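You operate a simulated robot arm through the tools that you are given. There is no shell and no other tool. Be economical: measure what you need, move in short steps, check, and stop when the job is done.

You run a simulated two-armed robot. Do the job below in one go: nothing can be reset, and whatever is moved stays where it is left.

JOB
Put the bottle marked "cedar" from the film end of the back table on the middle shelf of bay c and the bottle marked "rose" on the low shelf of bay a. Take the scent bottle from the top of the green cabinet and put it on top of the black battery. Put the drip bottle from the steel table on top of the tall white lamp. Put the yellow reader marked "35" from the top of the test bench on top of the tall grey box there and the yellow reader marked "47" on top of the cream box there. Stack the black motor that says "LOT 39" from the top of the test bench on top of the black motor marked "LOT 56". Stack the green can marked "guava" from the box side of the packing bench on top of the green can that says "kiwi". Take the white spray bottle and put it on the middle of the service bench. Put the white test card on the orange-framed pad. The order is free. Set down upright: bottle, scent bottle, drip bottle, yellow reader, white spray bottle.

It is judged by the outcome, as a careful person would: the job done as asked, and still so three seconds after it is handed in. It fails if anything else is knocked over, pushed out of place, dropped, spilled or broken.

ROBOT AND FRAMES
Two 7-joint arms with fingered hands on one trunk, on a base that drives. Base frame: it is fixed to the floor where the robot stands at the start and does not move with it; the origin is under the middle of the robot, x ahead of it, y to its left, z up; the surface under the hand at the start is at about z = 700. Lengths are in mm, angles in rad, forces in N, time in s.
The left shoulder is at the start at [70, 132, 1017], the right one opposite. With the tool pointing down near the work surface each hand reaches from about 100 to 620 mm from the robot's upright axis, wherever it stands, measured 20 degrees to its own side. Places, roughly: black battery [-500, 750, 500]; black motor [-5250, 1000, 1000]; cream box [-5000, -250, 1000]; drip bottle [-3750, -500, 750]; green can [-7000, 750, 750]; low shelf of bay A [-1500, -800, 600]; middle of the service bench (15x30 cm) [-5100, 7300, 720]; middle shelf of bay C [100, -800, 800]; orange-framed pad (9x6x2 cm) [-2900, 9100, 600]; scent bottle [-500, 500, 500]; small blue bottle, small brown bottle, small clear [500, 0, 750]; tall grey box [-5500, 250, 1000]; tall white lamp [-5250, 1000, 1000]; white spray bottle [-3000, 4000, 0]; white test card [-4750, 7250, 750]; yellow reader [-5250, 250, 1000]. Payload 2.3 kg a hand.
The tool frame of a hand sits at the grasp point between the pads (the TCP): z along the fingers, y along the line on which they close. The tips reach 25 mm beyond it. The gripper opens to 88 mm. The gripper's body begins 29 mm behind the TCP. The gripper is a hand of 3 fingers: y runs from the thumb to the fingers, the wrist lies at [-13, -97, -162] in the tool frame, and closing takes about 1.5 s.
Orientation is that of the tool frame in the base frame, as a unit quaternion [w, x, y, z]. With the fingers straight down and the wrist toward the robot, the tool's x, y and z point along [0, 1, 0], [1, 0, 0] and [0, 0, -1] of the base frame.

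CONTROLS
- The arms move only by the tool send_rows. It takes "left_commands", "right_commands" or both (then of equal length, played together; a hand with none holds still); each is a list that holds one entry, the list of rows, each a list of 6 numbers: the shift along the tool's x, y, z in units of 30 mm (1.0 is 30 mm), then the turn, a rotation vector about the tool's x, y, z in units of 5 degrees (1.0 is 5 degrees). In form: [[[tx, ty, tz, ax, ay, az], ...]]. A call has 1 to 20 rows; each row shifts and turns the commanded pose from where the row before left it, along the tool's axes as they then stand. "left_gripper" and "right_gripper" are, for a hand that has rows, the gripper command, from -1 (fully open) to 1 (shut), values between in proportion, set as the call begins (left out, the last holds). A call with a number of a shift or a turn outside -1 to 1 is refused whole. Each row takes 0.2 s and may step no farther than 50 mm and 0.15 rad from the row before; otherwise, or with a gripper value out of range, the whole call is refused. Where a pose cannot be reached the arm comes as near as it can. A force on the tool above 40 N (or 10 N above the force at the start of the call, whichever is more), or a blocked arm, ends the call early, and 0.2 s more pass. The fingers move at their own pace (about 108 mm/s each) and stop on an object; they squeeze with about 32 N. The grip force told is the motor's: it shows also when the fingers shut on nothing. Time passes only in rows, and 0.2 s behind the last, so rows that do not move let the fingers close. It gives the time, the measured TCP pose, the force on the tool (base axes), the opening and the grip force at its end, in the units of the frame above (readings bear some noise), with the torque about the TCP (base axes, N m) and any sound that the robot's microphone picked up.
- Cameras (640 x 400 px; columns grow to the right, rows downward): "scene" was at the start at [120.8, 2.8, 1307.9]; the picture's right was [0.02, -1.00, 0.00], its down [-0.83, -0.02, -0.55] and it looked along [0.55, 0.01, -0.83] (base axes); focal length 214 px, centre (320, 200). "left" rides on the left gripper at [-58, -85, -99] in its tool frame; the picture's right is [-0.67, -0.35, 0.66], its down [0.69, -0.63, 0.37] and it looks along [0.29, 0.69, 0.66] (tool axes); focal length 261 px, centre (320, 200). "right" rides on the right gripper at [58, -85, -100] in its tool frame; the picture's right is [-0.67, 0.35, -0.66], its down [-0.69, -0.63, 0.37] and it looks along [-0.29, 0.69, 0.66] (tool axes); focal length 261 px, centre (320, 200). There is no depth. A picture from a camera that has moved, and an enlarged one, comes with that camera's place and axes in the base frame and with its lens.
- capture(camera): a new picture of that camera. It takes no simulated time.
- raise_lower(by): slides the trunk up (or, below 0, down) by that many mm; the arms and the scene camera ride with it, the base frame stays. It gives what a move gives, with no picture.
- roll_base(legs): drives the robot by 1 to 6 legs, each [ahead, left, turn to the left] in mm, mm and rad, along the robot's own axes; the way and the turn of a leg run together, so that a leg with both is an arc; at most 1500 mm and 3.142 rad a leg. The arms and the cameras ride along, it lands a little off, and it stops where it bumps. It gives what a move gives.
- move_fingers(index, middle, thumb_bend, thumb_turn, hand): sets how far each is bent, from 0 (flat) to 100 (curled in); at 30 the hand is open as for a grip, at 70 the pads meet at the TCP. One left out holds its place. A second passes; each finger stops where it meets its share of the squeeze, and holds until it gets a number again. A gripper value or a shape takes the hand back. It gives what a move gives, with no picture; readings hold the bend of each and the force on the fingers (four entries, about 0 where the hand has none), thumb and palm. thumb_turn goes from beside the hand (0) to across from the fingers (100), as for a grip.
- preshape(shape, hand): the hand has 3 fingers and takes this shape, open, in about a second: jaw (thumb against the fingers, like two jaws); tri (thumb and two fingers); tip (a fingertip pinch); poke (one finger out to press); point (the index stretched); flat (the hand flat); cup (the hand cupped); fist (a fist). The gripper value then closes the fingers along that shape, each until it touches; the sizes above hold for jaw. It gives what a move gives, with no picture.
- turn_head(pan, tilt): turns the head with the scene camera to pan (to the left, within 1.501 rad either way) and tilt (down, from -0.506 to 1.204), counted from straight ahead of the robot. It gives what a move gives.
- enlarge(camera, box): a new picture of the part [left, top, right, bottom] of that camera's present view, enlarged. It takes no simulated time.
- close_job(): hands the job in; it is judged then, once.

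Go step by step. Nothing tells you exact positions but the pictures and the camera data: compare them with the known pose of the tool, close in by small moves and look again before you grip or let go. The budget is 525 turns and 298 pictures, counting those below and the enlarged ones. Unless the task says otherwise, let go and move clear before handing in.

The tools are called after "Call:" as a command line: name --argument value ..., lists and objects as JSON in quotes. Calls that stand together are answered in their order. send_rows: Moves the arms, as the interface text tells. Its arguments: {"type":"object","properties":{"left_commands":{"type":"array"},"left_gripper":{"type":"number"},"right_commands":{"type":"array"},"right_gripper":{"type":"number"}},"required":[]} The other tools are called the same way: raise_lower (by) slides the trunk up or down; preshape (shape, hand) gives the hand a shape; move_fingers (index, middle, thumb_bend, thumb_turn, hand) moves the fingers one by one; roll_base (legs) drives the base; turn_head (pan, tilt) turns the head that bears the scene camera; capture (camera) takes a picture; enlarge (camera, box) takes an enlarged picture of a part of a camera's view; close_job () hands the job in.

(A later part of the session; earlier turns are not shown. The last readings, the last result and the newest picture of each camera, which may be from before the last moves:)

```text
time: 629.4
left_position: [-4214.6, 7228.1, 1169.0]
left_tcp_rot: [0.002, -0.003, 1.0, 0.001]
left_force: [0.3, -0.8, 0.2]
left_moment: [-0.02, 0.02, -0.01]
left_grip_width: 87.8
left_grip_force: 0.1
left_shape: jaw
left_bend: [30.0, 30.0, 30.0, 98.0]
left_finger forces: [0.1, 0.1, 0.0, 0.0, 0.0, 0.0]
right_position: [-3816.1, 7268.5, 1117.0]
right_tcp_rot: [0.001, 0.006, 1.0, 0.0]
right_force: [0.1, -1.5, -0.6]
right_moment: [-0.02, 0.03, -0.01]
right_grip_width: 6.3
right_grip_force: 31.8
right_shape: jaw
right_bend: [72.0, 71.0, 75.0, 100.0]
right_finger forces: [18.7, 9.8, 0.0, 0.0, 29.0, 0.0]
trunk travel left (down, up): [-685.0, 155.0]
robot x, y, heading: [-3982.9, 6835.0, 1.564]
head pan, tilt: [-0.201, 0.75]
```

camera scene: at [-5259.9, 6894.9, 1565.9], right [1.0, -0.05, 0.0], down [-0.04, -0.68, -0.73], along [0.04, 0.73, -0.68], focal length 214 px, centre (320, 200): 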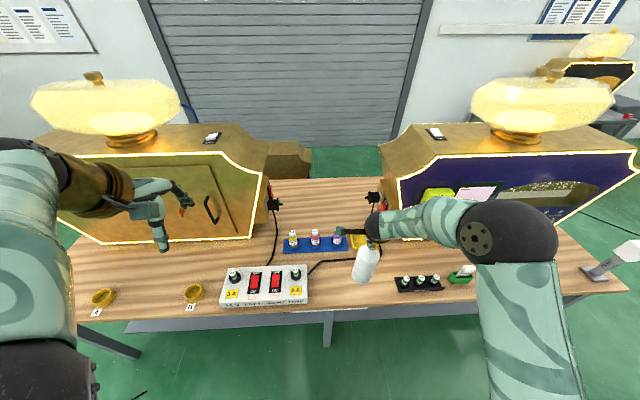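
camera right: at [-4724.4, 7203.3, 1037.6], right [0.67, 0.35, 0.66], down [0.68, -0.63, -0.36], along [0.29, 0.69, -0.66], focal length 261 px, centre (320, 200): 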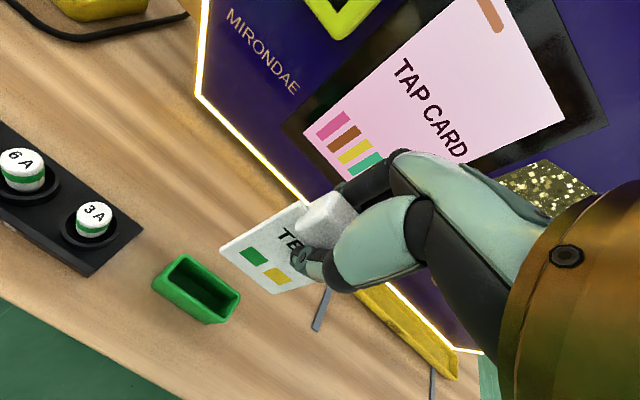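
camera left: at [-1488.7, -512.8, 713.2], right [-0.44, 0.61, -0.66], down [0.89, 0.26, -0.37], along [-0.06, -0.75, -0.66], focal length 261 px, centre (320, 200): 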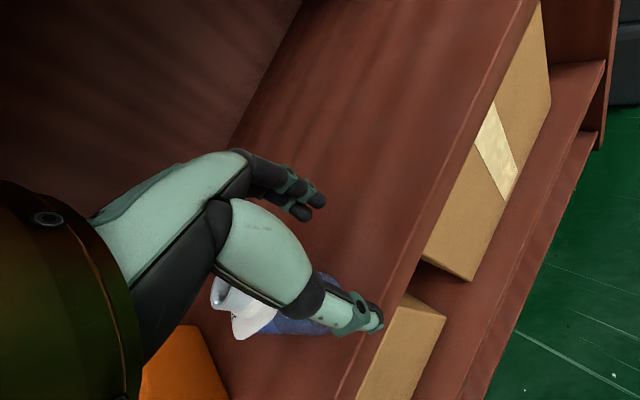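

Call:
roll_base --legs '[[125, -200, 0], [340, -280, 0], [600, -200, 0]]'

Call:
turn_head --pan -0.15 --tilt 0.5

Call:
capture --camera "scene"

```text
time: 636.5
left_position: [-3529.7, 8285.7, 1170.3]
left_tcp_rot: [0.0, -0.005, 1.0, 0.002]
left_force: [0.3, -0.9, -0.4]
left_moment: [0.03, -0.02, 0.01]
left_grip_width: 87.8
left_grip_force: 0.2
left_shape: jaw
left_bend: [30.0, 30.0, 30.0, 98.0]
left_finger forces: [0.0, 0.1, 0.1, 0.0, 0.0, 0.0]
right_position: [-3133.6, 8326.7, 1118.9]
right_tcp_rot: [0.002, 0.004, 1.0, 0.0]
right_force: [-0.2, -0.4, -1.0]
right_moment: [0.01, 0.0, -0.03]
right_grip_width: 6.0
right_grip_force: 32.0
right_shape: jaw
right_bend: [72.0, 71.0, 75.0, 100.0]
right_finger forces: [18.7, 9.8, 0.1, 0.0, 28.9, 0.1]
trunk travel left (down, up): [-685.0, 155.0]
robot x, y, heading: [-3302.2, 7898.1, 1.566]
head pan, tilt: [-0.201, 0.75]
```

```text
time: 637.3
left_position: [-3531.1, 8287.0, 1169.5]
left_tcp_rot: [0.0, -0.004, 1.0, 0.001]
left_force: [0.6, 0.1, 0.3]
left_moment: [-0.01, 0.01, 0.0]
left_grip_width: 87.8
left_grip_force: 0.0
left_shape: jaw
left_bend: [30.0, 30.0, 30.0, 98.0]
left_finger forces: [0.0, 0.0, 0.0, 0.0, 0.0, 0.1]
right_position: [-3133.5, 8329.6, 1118.8]
right_tcp_rot: [0.0, 0.004, 1.0, 0.0]
right_force: [-0.2, -0.9, 0.2]
right_moment: [0.04, 0.01, -0.02]
right_grip_width: 6.1
right_grip_force: 32.3
right_shape: jaw
right_bend: [72.0, 71.0, 75.0, 100.0]
right_finger forces: [18.7, 9.8, 0.0, 0.1, 29.0, 0.1]
trunk travel left (down, up): [-685.0, 155.0]
robot x, y, heading: [-3305.0, 7893.0, 1.564]
head pan, tilt: [-0.15, 0.499]
```

```text
65 pictures are left
camera scene: at [-3288.5, 8037.5, 1457.7], right [0.99, -0.16, 0.0], down [-0.08, -0.47, -0.88], along [0.14, 0.87, -0.48], focal length 214 px, centre (320, 200)
```

scene: 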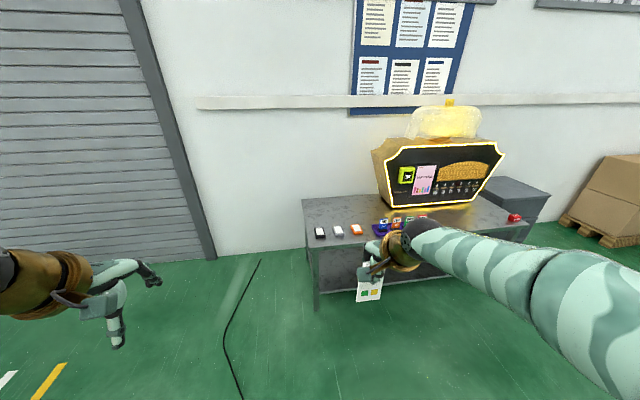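

Call:
enlarge --camera "scene" --box '[290, 190, 450, 280]'

```text
4.00 times, centred on (370, 235) of scene
camera zoom: at [-3288.5, 8037.5, 1457.7], right [0.99, -0.16, 0.0], down [-0.08, -0.47, -0.88], along [0.14, 0.87, -0.48], focal length 858 px, centre (120, 60)
```

zoom: 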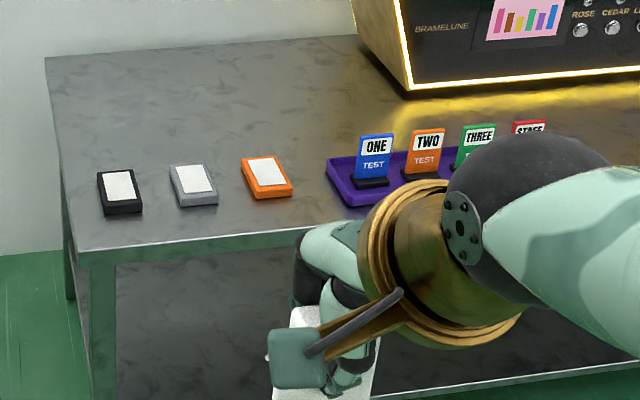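

Three pads (black, grey, orange); the orange one is at about (-2868,9137), long side front-to-back. I test pitching the hand forward so the card can be laid down: lower the trunk first.

Call:
raise_lower --by -300

Call:
send_rows --right_commands '[[[0, 0, 0, -1, 0, 0], [0, 0, 0, -1, 0, 0], [0, 0, 0, -1, 0, 0], [0, 0, 0, -1, 0, 0], [0, 0, 0, -1, 0, 0], [0, 0, 0, -1, 0, 0], [0, 0, 0, -1, 0, 0], [0, 0, 0, -1, 0, 0], [0, 0, 0, -1, 0, 0], [0, 0, 0, -1, 0, 0], [0, 0, 0, -1, 0, 0]]]'

Call:
capture --camera "right"

```text
time: 640.3
left_position: [-3530.4, 8286.2, 870.4]
left_tcp_rot: [0.001, -0.006, 1.0, 0.001]
left_force: [0.6, -0.2, -0.6]
left_moment: [0.01, 0.0, -0.03]
left_grip_width: 87.9
left_grip_force: 0.0
left_shape: jaw
left_bend: [30.0, 30.0, 30.0, 98.0]
left_finger forces: [0.1, 0.0, 0.0, 0.0, 0.0, 0.0]
right_position: [-3131.7, 8327.5, 818.1]
right_tcp_rot: [0.001, 0.005, 1.0, 0.001]
right_force: [0.2, -0.4, -0.8]
right_moment: [0.02, -0.04, -0.01]
right_grip_width: 6.1
right_grip_force: 32.1
right_shape: jaw
right_bend: [72.0, 71.0, 75.0, 100.0]
right_finger forces: [18.6, 9.7, 0.1, 0.0, 29.0, 0.0]
trunk travel left (down, up): [-385.0, 455.0]
robot x, y, heading: [-3302.2, 7893.0, 1.564]
head pan, tilt: [-0.15, 0.499]
```

```text
time: 642.7
left_position: [-3530.2, 8286.6, 868.8]
left_tcp_rot: [0.001, -0.005, 1.0, 0.002]
left_force: [0.9, 0.1, -1.3]
left_moment: [0.0, 0.02, 0.0]
left_grip_width: 87.6
left_grip_force: 0.2
left_shape: jaw
left_bend: [30.0, 30.0, 30.0, 98.0]
left_finger forces: [0.0, 0.0, 0.0, 0.1, 0.0, 0.0]
right_position: [-3132.9, 8327.2, 816.9]
right_tcp_rot: [0.0, 0.004, 1.0, 0.0]
right_force: [0.1, -0.3, -0.5]
right_moment: [0.01, 0.0, 0.0]
right_grip_width: 6.2
right_grip_force: 32.6
right_shape: jaw
right_bend: [72.0, 71.0, 75.0, 100.0]
right_finger forces: [18.7, 9.8, 0.0, 0.0, 28.9, 0.1]
right hand out of reach, approached as far as the arm can: row 1, 2, 3, 4, 5, 6, 7, 8, 9, 10, 11
trunk travel left (down, up): [-385.0, 455.0]
robot x, y, heading: [-3303.8, 7891.7, 1.564]
head pan, tilt: [-0.15, 0.499]
```

```text
63 pictures are left
camera right: at [-3190.5, 8244.9, 918.4], right [0.67, 0.34, 0.66], down [0.68, -0.64, -0.37], along [0.29, 0.69, -0.66], focal length 261 px, centre (320, 200)
```

right: 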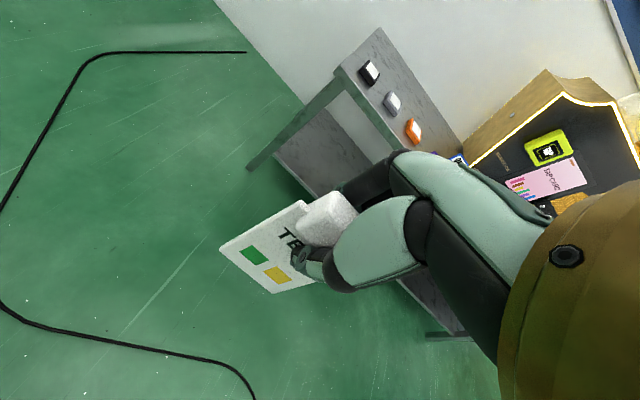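

Call:
send_rows --right_commands '[[[0, 0, 0, 1, 0, 0], [0, 0, 0, 1, 0, 0], [0, 0, 0, 1, 0, 0], [0, 0, 0, 1, 0, 0], [0, 0, 0, 1, 0, 0], [0, 0, 0, 1, 0, 0], [0, 0, 0, 1, 0, 0], [0, 0, 0, 1, 0, 0], [0, 0, 0, 1, 0, 0], [0, 0, 0, 1, 0, 0], [0, 0, 0, 1, 0, 0], [0, 0, 0, 1, 0, 0], [0, 0, 0, 1, 0, 0], [0, 0, 0, 1, 0, 0], [0, 0, 0, 1, 0, 0], [0, 0, 0, 1, 0, 0], [0, 0, 0, 1, 0, 0]]]'

```text
time: 646.3
left_position: [-3531.1, 8287.4, 868.1]
left_tcp_rot: [0.001, -0.005, 1.0, 0.002]
left_force: [-0.1, -0.2, 0.4]
left_moment: [0.03, 0.04, -0.01]
left_grip_width: 87.9
left_grip_force: 0.0
left_shape: jaw
left_bend: [30.0, 30.0, 30.0, 98.0]
left_finger forces: [0.0, 0.0, 0.0, 0.0, 0.0, 0.1]
right_position: [-3132.5, 8326.2, 816.7]
right_tcp_rot: [-0.001, 0.003, 0.924, -0.382]
right_force: [0.6, 0.4, -0.5]
right_moment: [-0.02, 0.01, -0.01]
right_grip_width: 6.4
right_grip_force: 31.7
right_shape: jaw
right_bend: [72.0, 71.0, 75.0, 100.0]
right_finger forces: [18.8, 9.7, 0.0, 0.0, 28.6, 0.1]
right hand out of reach, approached as far as the arm can: row 10, 11, 12, 13, 14, 15, 16, 17
trunk travel left (down, up): [-385.0, 455.0]
robot x, y, heading: [-3303.2, 7894.2, 1.563]
head pan, tilt: [-0.15, 0.499]
```

Pitching forward isn't possible, but tilting the other way is. I'll set the card's edge on the pad with a slight forward lean and let it lie down onto the pad. Restore to ~12° tilt and drive up.

Call:
send_rows --right_commands '[[[0, 0, 0, -1, 0, 0], [0, 0, 0, -1, 0, 0], [0, 0, 0, -1, 0, 0], [0, 0, 0, -1, 0, 0], [0, 0, 0, -1, 0, 0], [0, 0, 0, -1, 0, 0], [0, 0, 0, -0.6, 0, 0]]]'

Call:
raise_lower --by 130

Call:
roll_base --legs '[[0, -265, 0], [640, 0, 0]]'

Call:
turn_head --pan -0.25 --tilt 0.85

Call:
capture --camera "scene"

Call:
capture --camera "right"

```text
time: 647.9
left_position: [-3529.7, 8287.7, 868.3]
left_tcp_rot: [0.001, -0.005, 1.0, 0.002]
left_force: [-0.7, -0.1, -0.2]
left_moment: [0.03, 0.0, -0.01]
left_grip_width: 87.7
left_grip_force: 0.0
left_shape: jaw
left_bend: [30.0, 30.0, 30.0, 98.0]
left_finger forces: [0.0, 0.1, 0.0, 0.1, 0.0, 0.0]
right_position: [-3134.0, 8329.0, 818.0]
right_tcp_rot: [0.0, 0.004, 0.995, -0.104]
right_force: [-0.1, -0.7, 0.0]
right_moment: [0.01, -0.03, -0.01]
right_grip_width: 6.1
right_grip_force: 31.9
right_shape: jaw
right_bend: [72.0, 71.0, 75.0, 100.0]
right_finger forces: [18.5, 9.4, 0.0, 0.0, 28.1, 0.1]
trunk travel left (down, up): [-385.0, 455.0]
robot x, y, heading: [-3306.7, 7896.3, 1.567]
head pan, tilt: [-0.15, 0.499]
```

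```text
time: 649.5
left_position: [-3531.5, 8287.5, 1000.0]
left_tcp_rot: [0.001, -0.005, 1.0, 0.001]
left_force: [-0.8, 0.0, 0.0]
left_moment: [0.01, -0.02, 0.0]
left_grip_width: 87.6
left_grip_force: 0.1
left_shape: jaw
left_bend: [30.0, 30.0, 30.0, 98.0]
left_finger forces: [0.0, 0.1, 0.0, 0.0, 0.0, 0.0]
right_position: [-3133.8, 8329.1, 947.5]
right_tcp_rot: [0.001, 0.004, 0.994, -0.105]
right_force: [0.8, 0.5, 0.2]
right_moment: [0.02, 0.0, 0.0]
right_grip_width: 6.3
right_grip_force: 32.2
right_shape: jaw
right_bend: [72.0, 71.0, 75.0, 100.0]
right_finger forces: [18.4, 9.5, 0.0, 0.1, 28.2, 0.1]
trunk travel left (down, up): [-515.0, 325.0]
robot x, y, heading: [-3301.0, 7894.8, 1.564]
head pan, tilt: [-0.15, 0.499]
```

```text
time: 654.5
left_position: [-3267.2, 8929.1, 1000.0]
left_tcp_rot: [0.0, -0.006, 1.0, 0.001]
left_force: [-0.6, 1.0, 0.6]
left_moment: [0.01, 0.02, -0.01]
left_grip_width: 87.6
left_grip_force: 0.1
left_shape: jaw
left_bend: [30.0, 30.0, 30.0, 98.0]
left_finger forces: [0.1, 0.0, 0.0, 0.0, 0.1, 0.0]
right_position: [-2868.9, 8969.2, 948.3]
right_tcp_rot: [0.0, 0.003, 0.994, -0.105]
right_force: [-0.4, -0.4, -0.5]
right_moment: [0.02, -0.01, 0.01]
right_grip_width: 6.3
right_grip_force: 32.0
right_shape: jaw
right_bend: [72.0, 71.0, 75.0, 100.0]
right_finger forces: [18.5, 9.4, 0.0, 0.0, 28.1, 0.1]
trunk travel left (down, up): [-515.0, 325.0]
robot x, y, heading: [-3042.0, 8537.4, 1.563]
head pan, tilt: [-0.15, 0.499]
```

```text
time: 655.4
left_position: [-3266.2, 8928.5, 999.8]
left_tcp_rot: [0.001, -0.007, 1.0, 0.002]
left_force: [0.0, 0.3, 0.3]
left_moment: [0.03, -0.01, -0.01]
left_grip_width: 87.9
left_grip_force: 0.0
left_shape: jaw
left_bend: [30.0, 30.0, 30.0, 98.0]
left_finger forces: [0.1, 0.0, 0.0, 0.0, 0.0, 0.0]
right_position: [-2869.1, 8969.7, 949.1]
right_tcp_rot: [0.0, 0.003, 0.994, -0.105]
right_force: [-0.5, 0.1, -0.4]
right_moment: [0.01, 0.03, 0.03]
right_grip_width: 6.3
right_grip_force: 31.9
right_shape: jaw
right_bend: [72.0, 71.0, 75.0, 100.0]
right_finger forces: [18.6, 9.4, 0.0, 0.1, 28.1, 0.0]
trunk travel left (down, up): [-515.0, 325.0]
robot x, y, heading: [-3038.8, 8539.1, 1.567]
head pan, tilt: [-0.25, 0.85]
```

```text
62 pictures are left
camera scene: at [-3018.6, 8665.0, 1257.8], right [0.97, -0.25, 0.0], down [-0.19, -0.73, -0.66], along [0.17, 0.64, -0.75], focal length 214 px, centre (320, 200)
```

scene: 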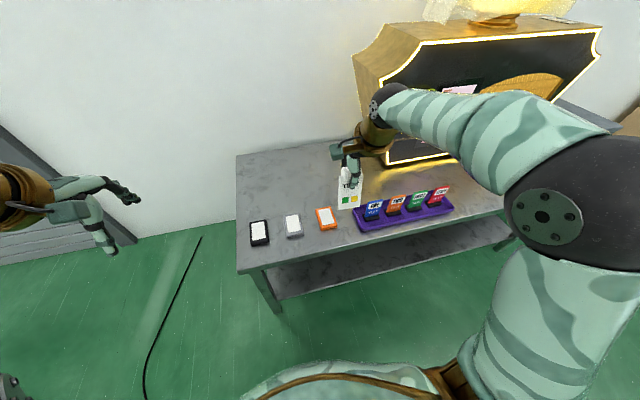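

```text
61 pictures are left
camera right: at [-2926.7, 8910.1, 1064.0], right [0.67, 0.47, 0.57], down [0.68, -0.7, -0.23], along [0.29, 0.54, -0.79], focal length 261 px, centre (320, 200)
```

right: 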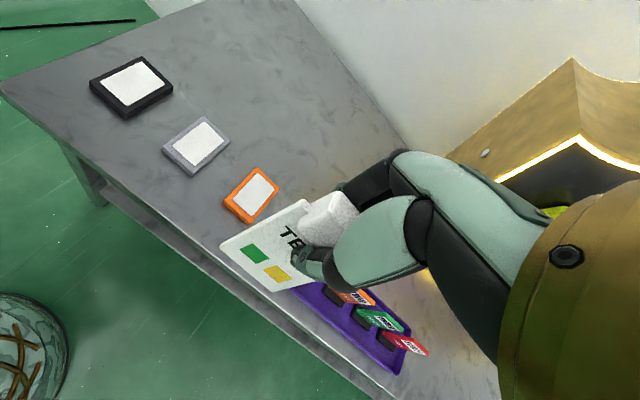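

Call:
enlarge --camera "scene" --box '[230, 160, 390, 260]'

```text
4.00 times, centred on (310, 210) of scene
camera zoom: at [-3018.6, 8665.0, 1257.8], right [0.97, -0.25, 0.0], down [-0.19, -0.73, -0.66], along [0.17, 0.64, -0.75], focal length 858 px, centre (360, 160)
```

zoom: 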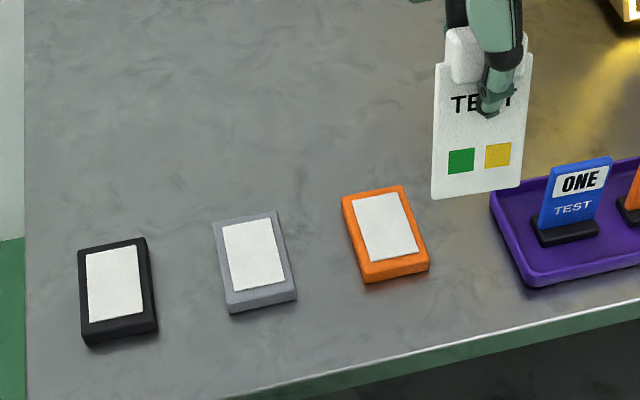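

Pad spans x −2902..−2843, y 9079..9171, top ≈614. I'll set the card's lower edge near the pad's front end with a 12° forward lean, then let it down using the fingers. Move in.

Call:
roll_base --legs '[[80, 0, 0]]'

Call:
send_rows --right_commands '[[[0, 0.419, 0.8, 0, 0, 0], [0, 0.419, 0.8, 0, 0, 0], [0, 0.419, 0.8, 0, 0, 0], [0, 0.419, 0.8, 0, 0, 0], [0, 0.419, 0.8, 0, 0, 0], [0, 0.419, 0.8, 0, 0, 0], [0, 0.419, 0.8, 0, 0, 0]]]'

Call:
capture --camera "right"

Call:
enlarge --camera "scene" --box '[250, 170, 410, 290]'

```text
time: 656.5
left_position: [-3266.0, 9009.8, 999.1]
left_tcp_rot: [0.0, -0.005, 1.0, 0.002]
left_force: [-0.3, -0.1, 1.1]
left_moment: [0.0, 0.01, 0.0]
left_grip_width: 87.5
left_grip_force: 0.0
left_shape: jaw
left_bend: [30.0, 30.0, 30.0, 98.0]
left_finger forces: [0.0, 0.0, 0.0, 0.0, 0.0, 0.1]
right_position: [-2868.4, 9051.3, 948.7]
right_tcp_rot: [-0.001, 0.005, 0.995, -0.104]
right_force: [0.7, -0.5, 0.1]
right_moment: [-0.02, 0.0, 0.01]
right_grip_width: 6.0
right_grip_force: 32.1
right_shape: jaw
right_bend: [72.0, 71.0, 75.0, 100.0]
right_finger forces: [18.5, 9.4, 0.0, 0.0, 28.2, 0.0]
trunk travel left (down, up): [-515.0, 325.0]
robot x, y, heading: [-3036.4, 8623.5, 1.562]
head pan, tilt: [-0.25, 0.85]
```

```text
time: 658.0
left_position: [-3265.6, 9010.5, 1000.0]
left_tcp_rot: [0.001, -0.005, 1.0, 0.002]
left_force: [1.0, -0.4, 0.7]
left_moment: [0.0, -0.01, -0.02]
left_grip_width: 87.7
left_grip_force: 0.1
left_shape: jaw
left_bend: [30.0, 30.0, 30.0, 98.0]
left_finger forces: [0.1, 0.1, 0.1, 0.1, 0.1, 0.0]
right_position: [-2868.8, 9104.1, 763.8]
right_tcp_rot: [0.0, 0.005, 0.994, -0.105]
right_force: [0.7, 0.3, -0.7]
right_moment: [0.01, 0.01, -0.03]
right_grip_width: 5.9
right_grip_force: 31.6
right_shape: jaw
right_bend: [72.0, 71.0, 75.0, 100.0]
right_finger forces: [18.4, 9.4, 0.0, 0.0, 28.0, 0.1]
trunk travel left (down, up): [-515.0, 325.0]
robot x, y, heading: [-3038.5, 8619.5, 1.563]
head pan, tilt: [-0.25, 0.85]
```

```text
59 pictures are left
camera right: at [-2925.4, 9044.1, 879.8], right [0.67, 0.47, 0.57], down [0.68, -0.7, -0.23], along [0.29, 0.54, -0.79], focal length 261 px, centre (320, 200)
```

right: 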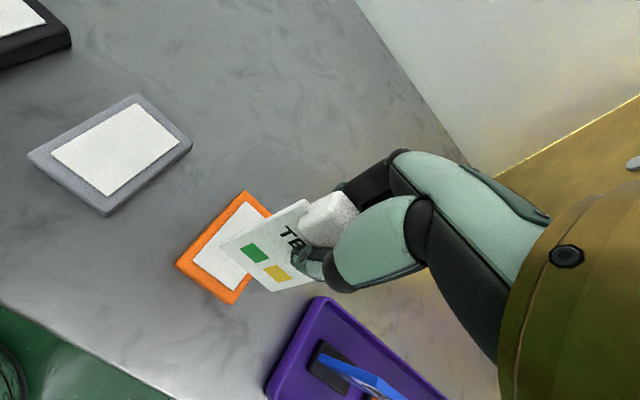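

```text
3.33 times, centred on (330, 230) of scene
camera zoom: at [-3017.8, 8747.3, 1257.7], right [0.97, -0.25, 0.0], down [-0.19, -0.73, -0.66], along [0.17, 0.64, -0.75], focal length 715 px, centre (287, 100)
```

zoom: 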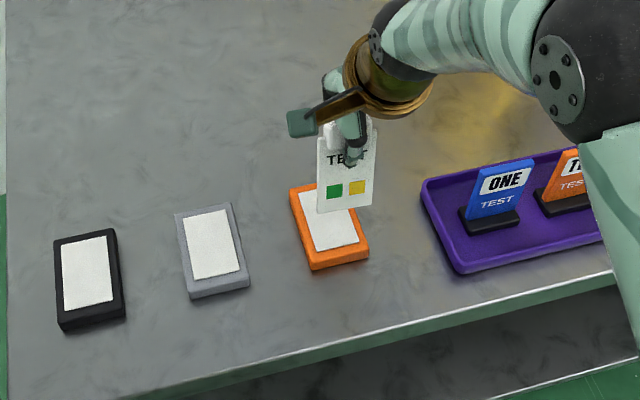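

Call:
send_rows --right_commands '[[[0, 0.14, 0.65, 0, 0, 0], [0, 0.14, 0.65, 0, 0, 0], [0, 0.1, 0.45, 0, 0, 0], [0, 0, 0, 0, 0, 0]]]'

Call:
enlarge --camera "scene" --box '[290, 190, 390, 265]'

Call:
capture --camera "right"

```text
time: 659.0
left_position: [-3268.3, 9006.9, 1000.1]
left_tcp_rot: [0.002, -0.006, 1.0, 0.004]
left_force: [-0.2, -0.4, 0.1]
left_moment: [-0.02, 0.02, 0.02]
left_grip_width: 87.6
left_grip_force: 0.0
left_shape: jaw
left_bend: [30.0, 30.0, 30.0, 98.0]
left_finger forces: [0.1, 0.0, 0.1, 0.0, 0.0, 0.1]
right_position: [-2871.5, 9103.9, 715.3]
right_tcp_rot: [0.001, 0.003, 0.995, -0.1]
right_force: [-3.4, 4.0, 21.1]
right_moment: [-0.07, 0.0, 0.02]
right_grip_width: 6.9
right_grip_force: 32.1
right_shape: jaw
right_bend: [72.0, 71.0, 76.0, 100.0]
right_finger forces: [20.4, 11.2, 0.0, 0.0, 33.8, 0.0]
trunk travel left (down, up): [-515.0, 325.0]
robot x, y, heading: [-3038.4, 8614.8, 1.568]
head pan, tilt: [-0.25, 0.85]
```

```text
5.33 times, centred on (340, 228) of scene
camera zoom: at [-3020.8, 8743.3, 1258.5], right [0.97, -0.25, 0.0], down [-0.19, -0.73, -0.66], along [0.17, 0.64, -0.75], focal length 1144 px, centre (213, 53)
```

zoom: 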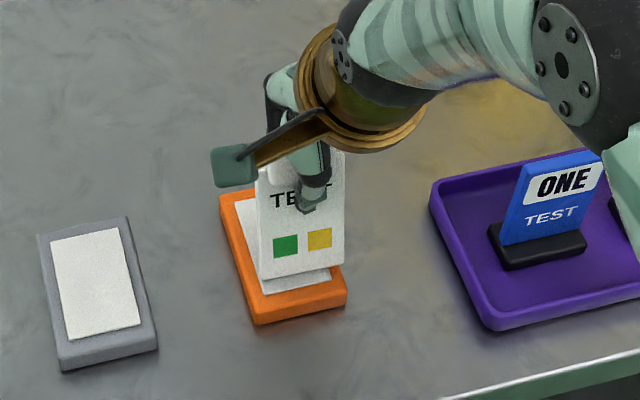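

```text
56 pictures are left
camera right: at [-2928.9, 9041.6, 829.9], right [0.67, 0.47, 0.57], down [0.68, -0.69, -0.23], along [0.29, 0.55, -0.79], focal length 261 px, centre (320, 200)
```

right: 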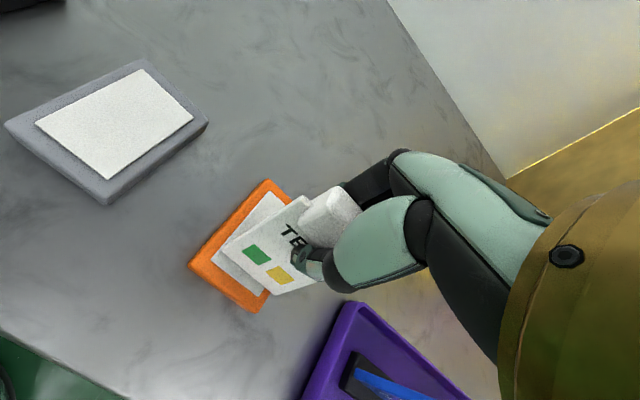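

Firm contact at pad height ≈635. I ease up, shift 6 mm left and 12 mm toward me, and touch down lightly.

Call:
send_rows --right_commands '[[[0, -0.055, -0.3, 0, 0, 0], [0.2, -0.4, 0.08, 0, 0, 0], [0, 0, 0, 0, 0, 0]]]'

Call:
enlarge --camera "scene" --box '[290, 190, 390, 265]'

```text
time: 659.9
left_position: [-3265.4, 9011.1, 998.5]
left_tcp_rot: [0.001, -0.006, 1.0, 0.003]
left_force: [0.0, -0.7, 0.0]
left_moment: [0.0, -0.01, -0.03]
left_grip_width: 87.6
left_grip_force: 0.0
left_shape: jaw
left_bend: [30.0, 30.0, 30.0, 98.0]
left_finger forces: [0.0, 0.0, 0.1, 0.0, 0.0, 0.0]
right_position: [-2875.1, 9090.6, 721.5]
right_tcp_rot: [-0.001, 0.005, 0.994, -0.105]
right_force: [0.4, 0.0, -0.9]
right_moment: [-0.01, -0.03, -0.02]
right_grip_width: 6.5
right_grip_force: 32.4
right_shape: jaw
right_bend: [72.0, 71.0, 76.0, 100.0]
right_finger forces: [20.1, 9.7, 0.0, 0.0, 30.2, 0.0]
trunk travel left (down, up): [-515.0, 325.0]
robot x, y, heading: [-3037.7, 8621.9, 1.562]
head pan, tilt: [-0.25, 0.85]
```

```text
5.33 times, centred on (340, 228) of scene
camera zoom: at [-3017.5, 8746.8, 1257.7], right [0.97, -0.25, 0.0], down [-0.19, -0.73, -0.66], along [0.17, 0.64, -0.75], focal length 1144 px, centre (213, 53)
```

zoom: 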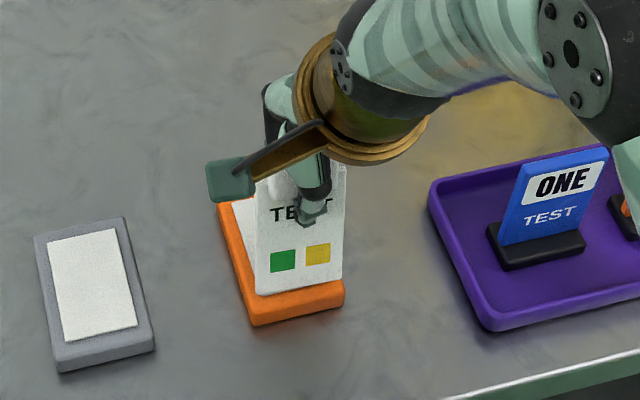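

Call:
send_rows --right_commands '[[[0, 0.03, 0.12, 0, 0, 0], [0, 0.02, 0.08, 0, 0, 0], [0, 0, 0, 0, 0, 0]]]'

```text
time: 660.6
left_position: [-3265.9, 9009.6, 999.1]
left_tcp_rot: [0.002, -0.006, 1.0, 0.003]
left_force: [-0.6, -0.3, -0.3]
left_moment: [0.01, -0.02, 0.03]
left_grip_width: 87.8
left_grip_force: 0.1
left_shape: jaw
left_bend: [30.0, 30.0, 30.0, 98.0]
left_finger forces: [0.0, 0.0, 0.0, 0.0, 0.1, 0.0]
right_position: [-2875.8, 9091.5, 716.5]
right_tcp_rot: [0.0, 0.004, 0.995, -0.104]
right_force: [-0.5, 0.7, 5.5]
right_moment: [-0.07, -0.02, 0.04]
right_grip_width: 6.7
right_grip_force: 31.8
right_shape: jaw
right_bend: [72.0, 71.0, 76.0, 100.0]
right_finger forces: [20.5, 9.6, 0.0, 0.0, 30.9, 0.0]
trunk travel left (down, up): [-515.0, 325.0]
robot x, y, heading: [-3037.4, 8620.5, 1.564]
head pan, tilt: [-0.25, 0.85]
```

Light contact. I open only the thumb so the card leans on the two fingers, then lower it with them.

Call:
move_fingers --hand "right" --thumb_bend 25

Call:
enlarge --camera "scene" --box '[290, 190, 390, 265]'

Call:
capture --camera "right"

```text
time: 661.6
left_position: [-3266.0, 9011.2, 999.4]
left_tcp_rot: [0.001, -0.005, 1.0, 0.002]
left_force: [-0.3, 1.2, -0.1]
left_moment: [-0.04, 0.0, -0.01]
left_grip_width: 87.6
left_grip_force: 0.1
left_shape: jaw
left_bend: [30.0, 30.0, 30.0, 98.0]
left_finger forces: [0.0, 0.1, 0.0, 0.0, 0.0, 0.0]
right_position: [-2874.1, 9091.0, 715.8]
right_tcp_rot: [-0.001, 0.006, 0.994, -0.105]
right_force: [-0.5, -0.3, -0.8]
right_moment: [0.01, 0.02, 0.01]
right_grip_width: 24.7
right_grip_force: 0.3
right_shape: fingers
right_bend: [75.0, 73.0, 25.0, 100.0]
right_finger forces: [0.4, 0.0, 0.1, 0.0, 0.2, 0.0]
trunk travel left (down, up): [-515.0, 325.0]
robot x, y, heading: [-3039.4, 8617.7, 1.568]
head pan, tilt: [-0.25, 0.85]
```

```text
5.33 times, centred on (340, 228) of scene
camera zoom: at [-3018.0, 8746.4, 1257.8], right [0.97, -0.25, 0.0], down [-0.19, -0.73, -0.66], along [0.17, 0.64, -0.75], focal length 1144 px, centre (213, 53)
```

zoom: 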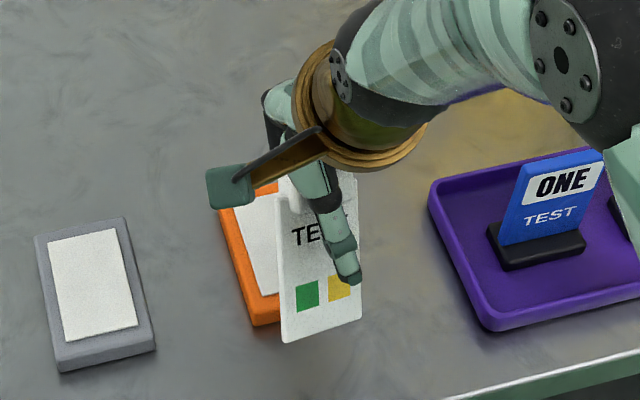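

```text
53 pictures are left
camera right: at [-2932.0, 9030.9, 831.0], right [0.67, 0.47, 0.57], down [0.68, -0.7, -0.23], along [0.29, 0.54, -0.79], focal length 261 px, centre (320, 200)
```

right: 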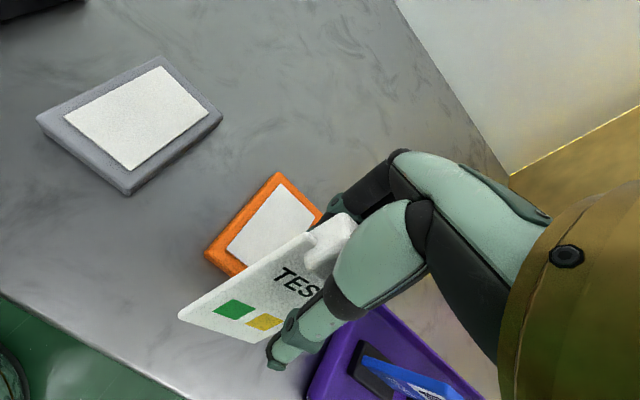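

The lower edge slid off the pad's front. I re-close the thumb to recapture it.

Call:
move_fingers --hand "right" --thumb_bend 80

Call:
capture --camera "right"

Call:
enlarge --camera "scene" --box '[290, 190, 390, 265]'

```text
time: 662.6
left_position: [-3266.5, 9010.1, 999.1]
left_tcp_rot: [0.001, -0.005, 1.0, 0.002]
left_force: [0.4, 0.1, 0.0]
left_moment: [0.0, -0.01, -0.01]
left_grip_width: 87.6
left_grip_force: 0.0
left_shape: jaw
left_bend: [30.0, 30.0, 30.0, 98.0]
left_finger forces: [0.0, 0.1, 0.0, 0.1, 0.0, 0.0]
right_position: [-2874.9, 9090.4, 715.8]
right_tcp_rot: [-0.001, 0.005, 0.995, -0.104]
right_force: [0.0, -0.2, -0.3]
right_moment: [0.01, 0.03, 0.01]
right_grip_width: 2.5
right_grip_force: 16.9
right_shape: fingers
right_bend: [74.0, 73.0, 63.0, 100.0]
right_finger forces: [10.9, 5.8, 0.1, 0.0, 17.3, 0.0]
trunk travel left (down, up): [-515.0, 325.0]
robot x, y, heading: [-3040.5, 8622.8, 1.563]
head pan, tilt: [-0.25, 0.85]
```

```text
52 pictures are left
camera right: at [-2932.0, 9031.0, 831.0], right [0.67, 0.47, 0.57], down [0.68, -0.7, -0.23], along [0.29, 0.54, -0.79], focal length 261 px, centre (320, 200)
```

right: 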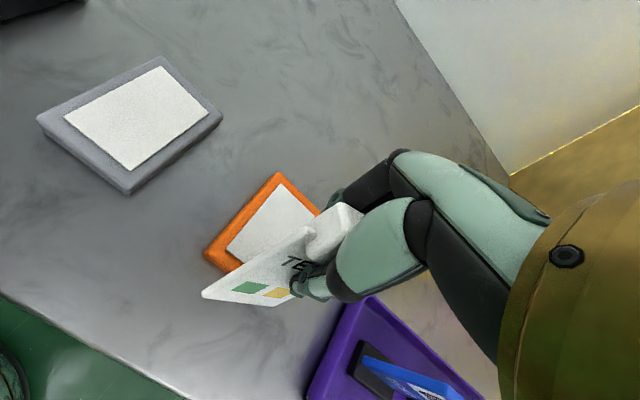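

```text
5.33 times, centred on (340, 228) of scene
camera zoom: at [-3018.0, 8746.4, 1257.8], right [0.97, -0.25, 0.0], down [-0.19, -0.73, -0.66], along [0.17, 0.64, -0.75], focal length 1144 px, centre (213, 53)
```

zoom: 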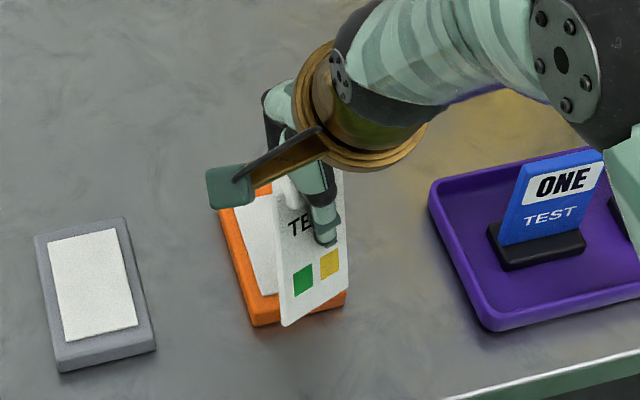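

The card is recaptured. New plan: tilt the hand to ~45° (fingers under, thumb on top), rest the card over the pad's near edge, release the thumb, and withdraw forward so it settles on the pad. First grip fully, raise, tilt.

Call:
send_rows --right_commands '[[[0, 0, 0, 0, 0, 0], [0, 0, 0, 0, 0, 0], [0, 0, 0, 0, 0, 0], [0, 0, 0, 0, 0, 0], [0, 0, -0.7, 0, 0, 0], [0, 0, -0.7, 0, 0, 0]]]' --right_gripper 1

Call:
send_rows --right_commands '[[[0, 0, 0, 1, 0, 0], [0, 0, 0, 1, 0, 0], [0, 0, 0, 1, 0, 0], [0, 0, 0, 1, 0, 0], [0, 0, 0, 1, 0, 0], [0, 0, 0, 1, 0, 0], [0, 0, 0, 1, 0, 0]]]'

Call:
capture --camera "right"

Call:
enlarge --camera "scene" --box '[270, 160, 410, 265]'

```text
time: 664.0
left_position: [-3266.6, 9011.0, 1000.0]
left_tcp_rot: [0.001, -0.006, 1.0, 0.002]
left_force: [0.6, -0.2, -0.8]
left_moment: [-0.01, 0.02, 0.0]
left_grip_width: 87.7
left_grip_force: 0.1
left_shape: jaw
left_bend: [30.0, 30.0, 30.0, 98.0]
left_finger forces: [0.0, 0.0, 0.0, 0.1, 0.0, 0.0]
right_position: [-2873.2, 9101.1, 756.7]
right_tcp_rot: [0.0, 0.005, 0.994, -0.105]
right_force: [0.5, 0.6, -0.3]
right_moment: [-0.04, 0.02, -0.01]
right_grip_width: 2.4
right_grip_force: 31.5
right_shape: jaw
right_bend: [72.0, 70.0, 71.0, 100.0]
right_finger forces: [16.4, 10.9, 0.1, 0.1, 27.3, 0.0]
trunk travel left (down, up): [-515.0, 325.0]
robot x, y, heading: [-3037.2, 8616.4, 1.56]
head pan, tilt: [-0.25, 0.85]
```

```text
time: 665.6
left_position: [-3266.2, 9011.0, 999.5]
left_tcp_rot: [0.001, -0.005, 1.0, 0.002]
left_force: [1.0, -0.2, 0.3]
left_moment: [0.0, 0.03, 0.02]
left_grip_width: 88.0
left_grip_force: 0.1
left_shape: jaw
left_bend: [30.0, 30.0, 30.0, 98.0]
left_finger forces: [0.1, 0.0, 0.0, 0.0, 0.0, 0.0]
right_position: [-2873.4, 9076.9, 756.3]
right_tcp_rot: [-0.002, 0.004, 0.917, -0.398]
right_force: [0.0, 0.1, -0.9]
right_moment: [0.0, -0.01, -0.01]
right_grip_width: 2.4
right_grip_force: 31.9
right_shape: jaw
right_bend: [72.0, 70.0, 72.0, 100.0]
right_finger forces: [16.3, 11.8, 0.1, 0.1, 27.8, 0.0]
right hand out of reach, approached as far as the arm can: row 6, 7
trunk travel left (down, up): [-515.0, 325.0]
robot x, y, heading: [-3038.8, 8620.4, 1.564]
head pan, tilt: [-0.25, 0.85]
```

```text
50 pictures are left
camera right: at [-2929.8, 9094.0, 888.2], right [0.68, 0.71, 0.19], down [0.68, -0.7, 0.21], along [0.29, -0.01, -0.96], focal length 261 px, centre (320, 200)
```

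right: 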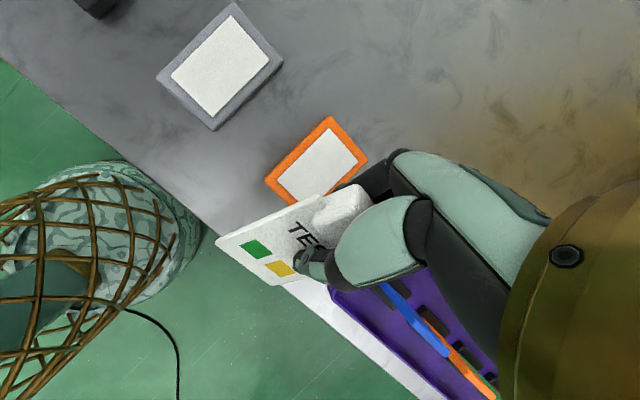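

```text
3.81 times, centred on (340, 212) of scene
camera zoom: at [-3018.0, 8746.2, 1257.8], right [0.97, -0.25, 0.0], down [-0.19, -0.73, -0.66], along [0.17, 0.64, -0.75], focal length 817 px, centre (244, 152)
```

zoom: 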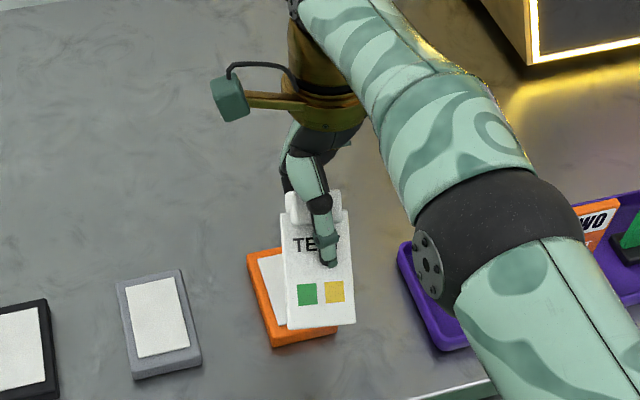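

Call:
send_rows --right_commands '[[[-0.03, 0.695, 0.18, 0, 0, 0], [-0.03, 0.695, 0.18, 0, 0, 0], [-0.03, 0.695, 0.18, 0, 0, 0], [-0.03, 0.5, 0.13, 0, 0, 0]]]'

Call:
enlarge --camera "scene" --box '[290, 180, 390, 265]'

Call:
capture --camera "right"

```text
time: 666.6
left_position: [-3266.0, 9010.9, 997.6]
left_tcp_rot: [0.0, -0.006, 1.0, 0.002]
left_force: [0.5, 0.4, -0.3]
left_moment: [0.0, 0.0, 0.06]
left_grip_width: 87.7
left_grip_force: 0.0
left_shape: jaw
left_bend: [30.0, 30.0, 30.0, 98.0]
left_finger forces: [0.0, 0.1, 0.0, 0.0, 0.0, 0.0]
right_position: [-2864.5, 9069.9, 692.2]
right_tcp_rot: [-0.001, 0.004, 0.917, -0.398]
right_force: [-0.6, 0.1, -0.6]
right_moment: [-0.01, 0.01, -0.02]
right_grip_width: 2.4
right_grip_force: 31.8
right_shape: jaw
right_bend: [72.0, 70.0, 72.0, 100.0]
right_finger forces: [16.2, 12.0, 0.1, 0.0, 27.8, 0.0]
right hand out of reach, approached as far as the arm can: row 1, 2, 3, 4
trunk travel left (down, up): [-515.0, 325.0]
robot x, y, heading: [-3037.9, 8620.8, 1.562]
head pan, tilt: [-0.25, 0.85]
```

```text
4.71 times, centred on (340, 222) of scene
camera zoom: at [-3018.0, 8746.5, 1257.8], right [0.97, -0.25, 0.0], down [-0.19, -0.73, -0.66], along [0.17, 0.64, -0.75], focal length 1009 px, centre (226, 94)
```

zoom: 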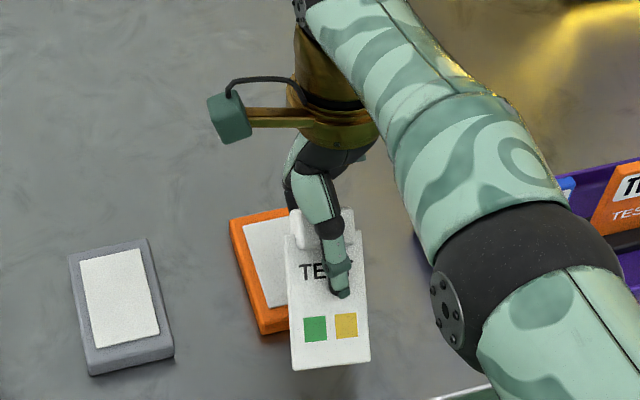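

```text
47 pictures are left
camera right: at [-2920.9, 9087.0, 823.3], right [0.68, 0.71, 0.19], down [0.68, -0.7, 0.21], along [0.29, -0.01, -0.96], focal length 261 px, centre (320, 200)
```

right: 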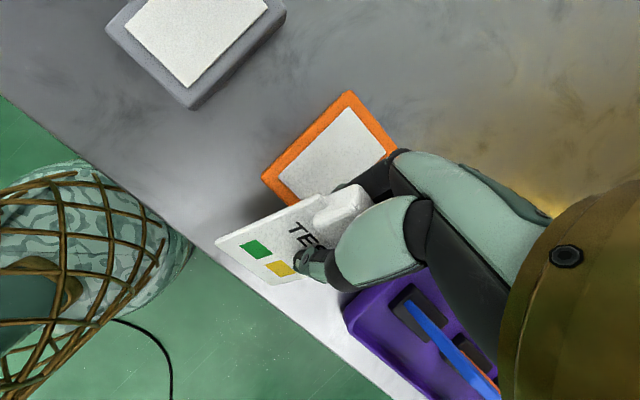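

Call:
roll_base --legs '[[50, 4, 0]]'

Call:
raise_lower --by -12

Call:
enlarge --camera "scene" --box '[290, 180, 390, 265]'

Call:
capture --camera "right"

```text
time: 667.6
left_position: [-3268.9, 9058.3, 999.2]
left_tcp_rot: [0.0, -0.005, 1.0, 0.002]
left_force: [0.4, 0.0, 0.0]
left_moment: [-0.01, 0.02, -0.02]
left_grip_width: 87.9
left_grip_force: 0.2
left_shape: jaw
left_bend: [30.0, 30.0, 30.0, 98.0]
left_finger forces: [0.0, 0.0, 0.1, 0.0, 0.0, 0.0]
right_position: [-2868.6, 9119.6, 693.2]
right_tcp_rot: [-0.001, 0.003, 0.917, -0.399]
right_force: [-0.6, -0.3, 0.2]
right_moment: [-0.01, -0.01, 0.02]
right_grip_width: 2.4
right_grip_force: 32.1
right_shape: jaw
right_bend: [72.0, 70.0, 72.0, 100.0]
right_finger forces: [16.2, 11.9, 0.1, 0.1, 27.7, 0.0]
trunk travel left (down, up): [-515.0, 325.0]
robot x, y, heading: [-3043.5, 8667.7, 1.565]
head pan, tilt: [-0.25, 0.85]
```

```text
time: 668.2
left_position: [-3270.3, 9059.1, 987.6]
left_tcp_rot: [0.002, -0.006, 1.0, 0.002]
left_force: [-0.2, -0.2, -1.0]
left_moment: [-0.03, -0.02, 0.01]
left_grip_width: 87.8
left_grip_force: 0.2
left_shape: jaw
left_bend: [30.0, 30.0, 30.0, 98.0]
left_finger forces: [0.0, 0.1, 0.1, 0.0, 0.0, 0.0]
right_position: [-2868.9, 9120.3, 681.5]
right_tcp_rot: [-0.001, 0.004, 0.917, -0.398]
right_force: [0.2, 1.1, 6.7]
right_moment: [-0.33, -0.1, 0.0]
right_grip_width: 2.2
right_grip_force: 32.4
right_shape: jaw
right_bend: [72.0, 70.0, 72.0, 100.0]
right_finger forces: [18.8, 10.2, 0.0, 0.0, 33.6, 0.0]
trunk travel left (down, up): [-503.0, 337.0]
robot x, y, heading: [-3042.8, 8668.2, 1.568]
head pan, tilt: [-0.25, 0.85]
```

```text
4.71 times, centred on (340, 222) of scene
camera zoom: at [-3022.4, 8794.8, 1245.9], right [0.97, -0.25, 0.0], down [-0.19, -0.73, -0.66], along [0.17, 0.64, -0.75], focal length 1009 px, centre (226, 94)
```

zoom: 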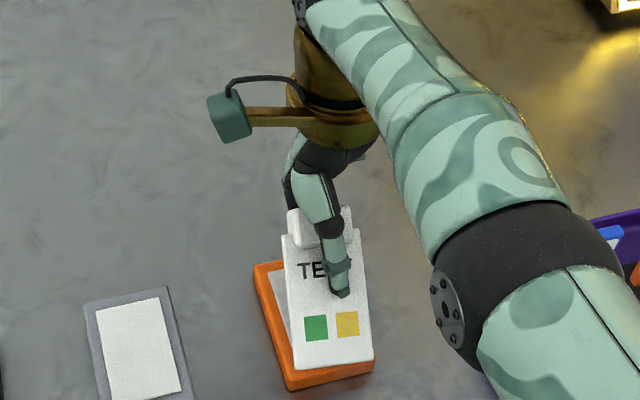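

```text
45 pictures are left
camera right: at [-2925.3, 9135.9, 812.4], right [0.68, 0.71, 0.19], down [0.68, -0.7, 0.21], along [0.29, -0.01, -0.96], focal length 261 px, centre (320, 200)
```

right: 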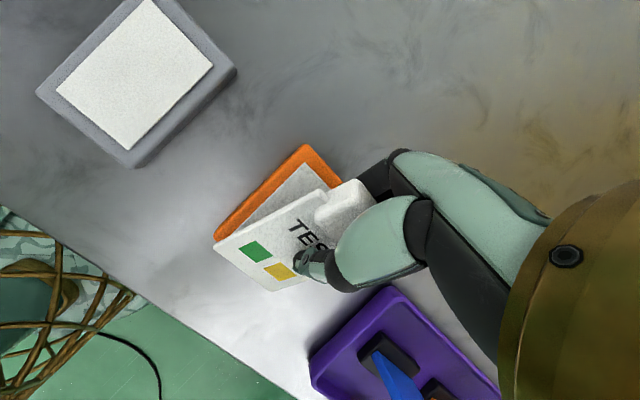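

The card's edge now rests on the pad's front with the fingers underneath. Open the thumb only.

Call:
move_fingers --hand "right" --thumb_bend 40

Call:
enlarge --camera "scene" --box '[290, 180, 390, 265]'

Call:
capture --camera "right"

```text
time: 669.2
left_position: [-3269.6, 9059.4, 988.1]
left_tcp_rot: [0.001, -0.006, 1.0, 0.002]
left_force: [-1.1, 1.2, 0.8]
left_moment: [-0.01, 0.0, 0.03]
left_grip_width: 87.4
left_grip_force: 0.0
left_shape: jaw
left_bend: [30.0, 30.0, 30.0, 98.0]
left_finger forces: [0.1, 0.1, 0.0, 0.0, 0.0, 0.0]
right_position: [-2867.9, 9120.4, 681.5]
right_tcp_rot: [-0.001, 0.004, 0.917, -0.4]
right_force: [0.4, 0.1, -0.5]
right_moment: [0.0, 0.03, 0.0]
right_grip_width: 13.5
right_grip_force: 0.6
right_shape: fingers
right_bend: [74.0, 72.0, 40.0, 100.0]
right_finger forces: [0.8, 0.0, 0.0, 0.0, 0.2, 0.0]
trunk travel left (down, up): [-503.0, 337.0]
robot x, y, heading: [-3040.8, 8669.0, 1.56]
head pan, tilt: [-0.25, 0.85]
```

```text
4.71 times, centred on (340, 222) of scene
camera zoom: at [-3021.7, 8795.8, 1245.8], right [0.97, -0.25, 0.0], down [-0.19, -0.73, -0.66], along [0.17, 0.64, -0.75], focal length 1009 px, centre (226, 94)
```

zoom: 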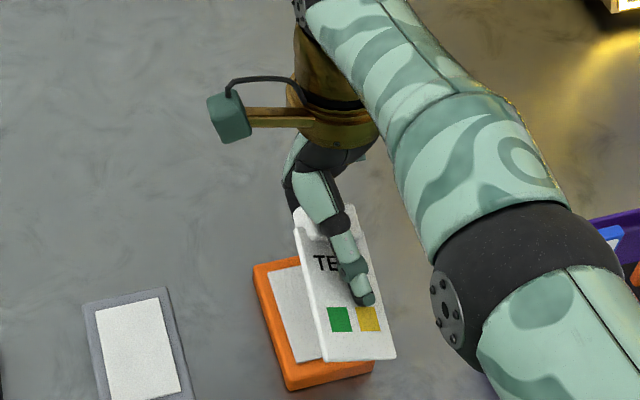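

```text
43 pictures are left
camera right: at [-2924.9, 9136.5, 811.5], right [0.68, 0.71, 0.19], down [0.68, -0.7, 0.21], along [0.29, -0.01, -0.96], focal length 261 px, centre (320, 200)
```

right: 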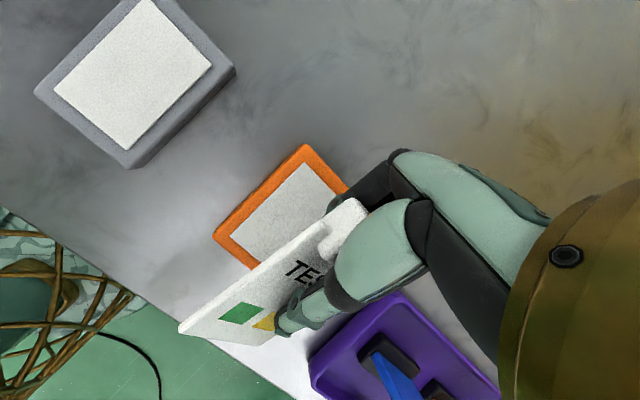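

Call:
move_fingers --hand "right" --thumb_bend 80

Call:
send_rows --right_commands '[[[0.3, -0.25, -0.25, 0, 0, 0], [0.25, 0, 0, 0, 0, 0], [0, 0, 0, 0, 0, 0]]]'

Call:
enlarge --camera "scene" --box '[290, 180, 390, 265]'

```text
time: 670.2
left_position: [-3269.6, 9059.5, 988.1]
left_tcp_rot: [0.0, -0.006, 1.0, 0.003]
left_force: [0.6, 0.5, 0.3]
left_moment: [-0.03, -0.03, 0.0]
left_grip_width: 87.6
left_grip_force: 0.0
left_shape: jaw
left_bend: [30.0, 30.0, 30.0, 98.0]
left_finger forces: [0.1, 0.1, 0.1, 0.0, 0.1, 0.1]
right_position: [-2867.7, 9119.3, 680.8]
right_tcp_rot: [-0.001, 0.004, 0.917, -0.398]
right_force: [0.0, -0.2, -0.6]
right_moment: [-0.01, -0.01, -0.02]
right_grip_width: 2.8
right_grip_force: 17.1
right_shape: fingers
right_bend: [74.0, 72.0, 62.0, 100.0]
right_finger forces: [10.7, 6.7, 0.0, 0.1, 16.9, 0.0]
trunk travel left (down, up): [-503.0, 337.0]
robot x, y, heading: [-3043.3, 8670.8, 1.566]
head pan, tilt: [-0.25, 0.85]
```

```text
time: 671.0
left_position: [-3269.4, 9059.8, 987.3]
left_tcp_rot: [0.001, -0.006, 1.0, 0.002]
left_force: [0.3, -0.2, -0.1]
left_moment: [-0.04, -0.01, -0.03]
left_grip_width: 87.7
left_grip_force: 0.1
left_shape: jaw
left_bend: [30.0, 30.0, 30.0, 98.0]
left_finger forces: [0.1, 0.0, 0.0, 0.0, 0.0, 0.1]
right_position: [-2884.2, 9120.6, 691.4]
right_tcp_rot: [-0.001, 0.003, 0.917, -0.399]
right_force: [-0.1, 0.4, -1.0]
right_moment: [0.01, 0.05, 0.01]
right_grip_width: 2.8
right_grip_force: 16.8
right_shape: fingers
right_bend: [74.0, 72.0, 62.0, 100.0]
right_finger forces: [10.8, 6.7, 0.0, 0.0, 17.1, 0.1]
trunk travel left (down, up): [-503.0, 337.0]
robot x, y, heading: [-3040.4, 8668.3, 1.565]
head pan, tilt: [-0.25, 0.85]
```

```text
4.71 times, centred on (340, 222) of scene
camera zoom: at [-3021.6, 8795.8, 1245.8], right [0.97, -0.25, 0.0], down [-0.19, -0.73, -0.66], along [0.17, 0.64, -0.75], focal length 1009 px, centre (226, 94)
```

zoom: 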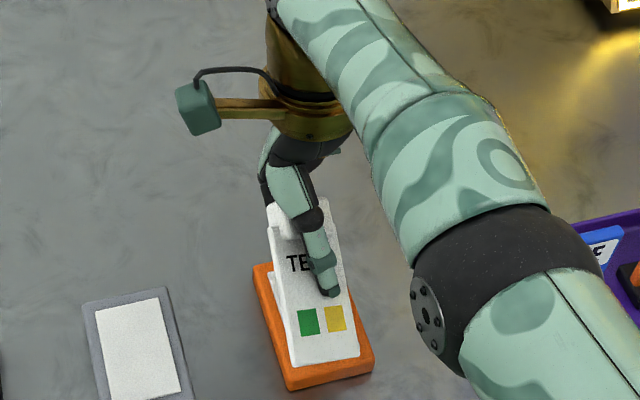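

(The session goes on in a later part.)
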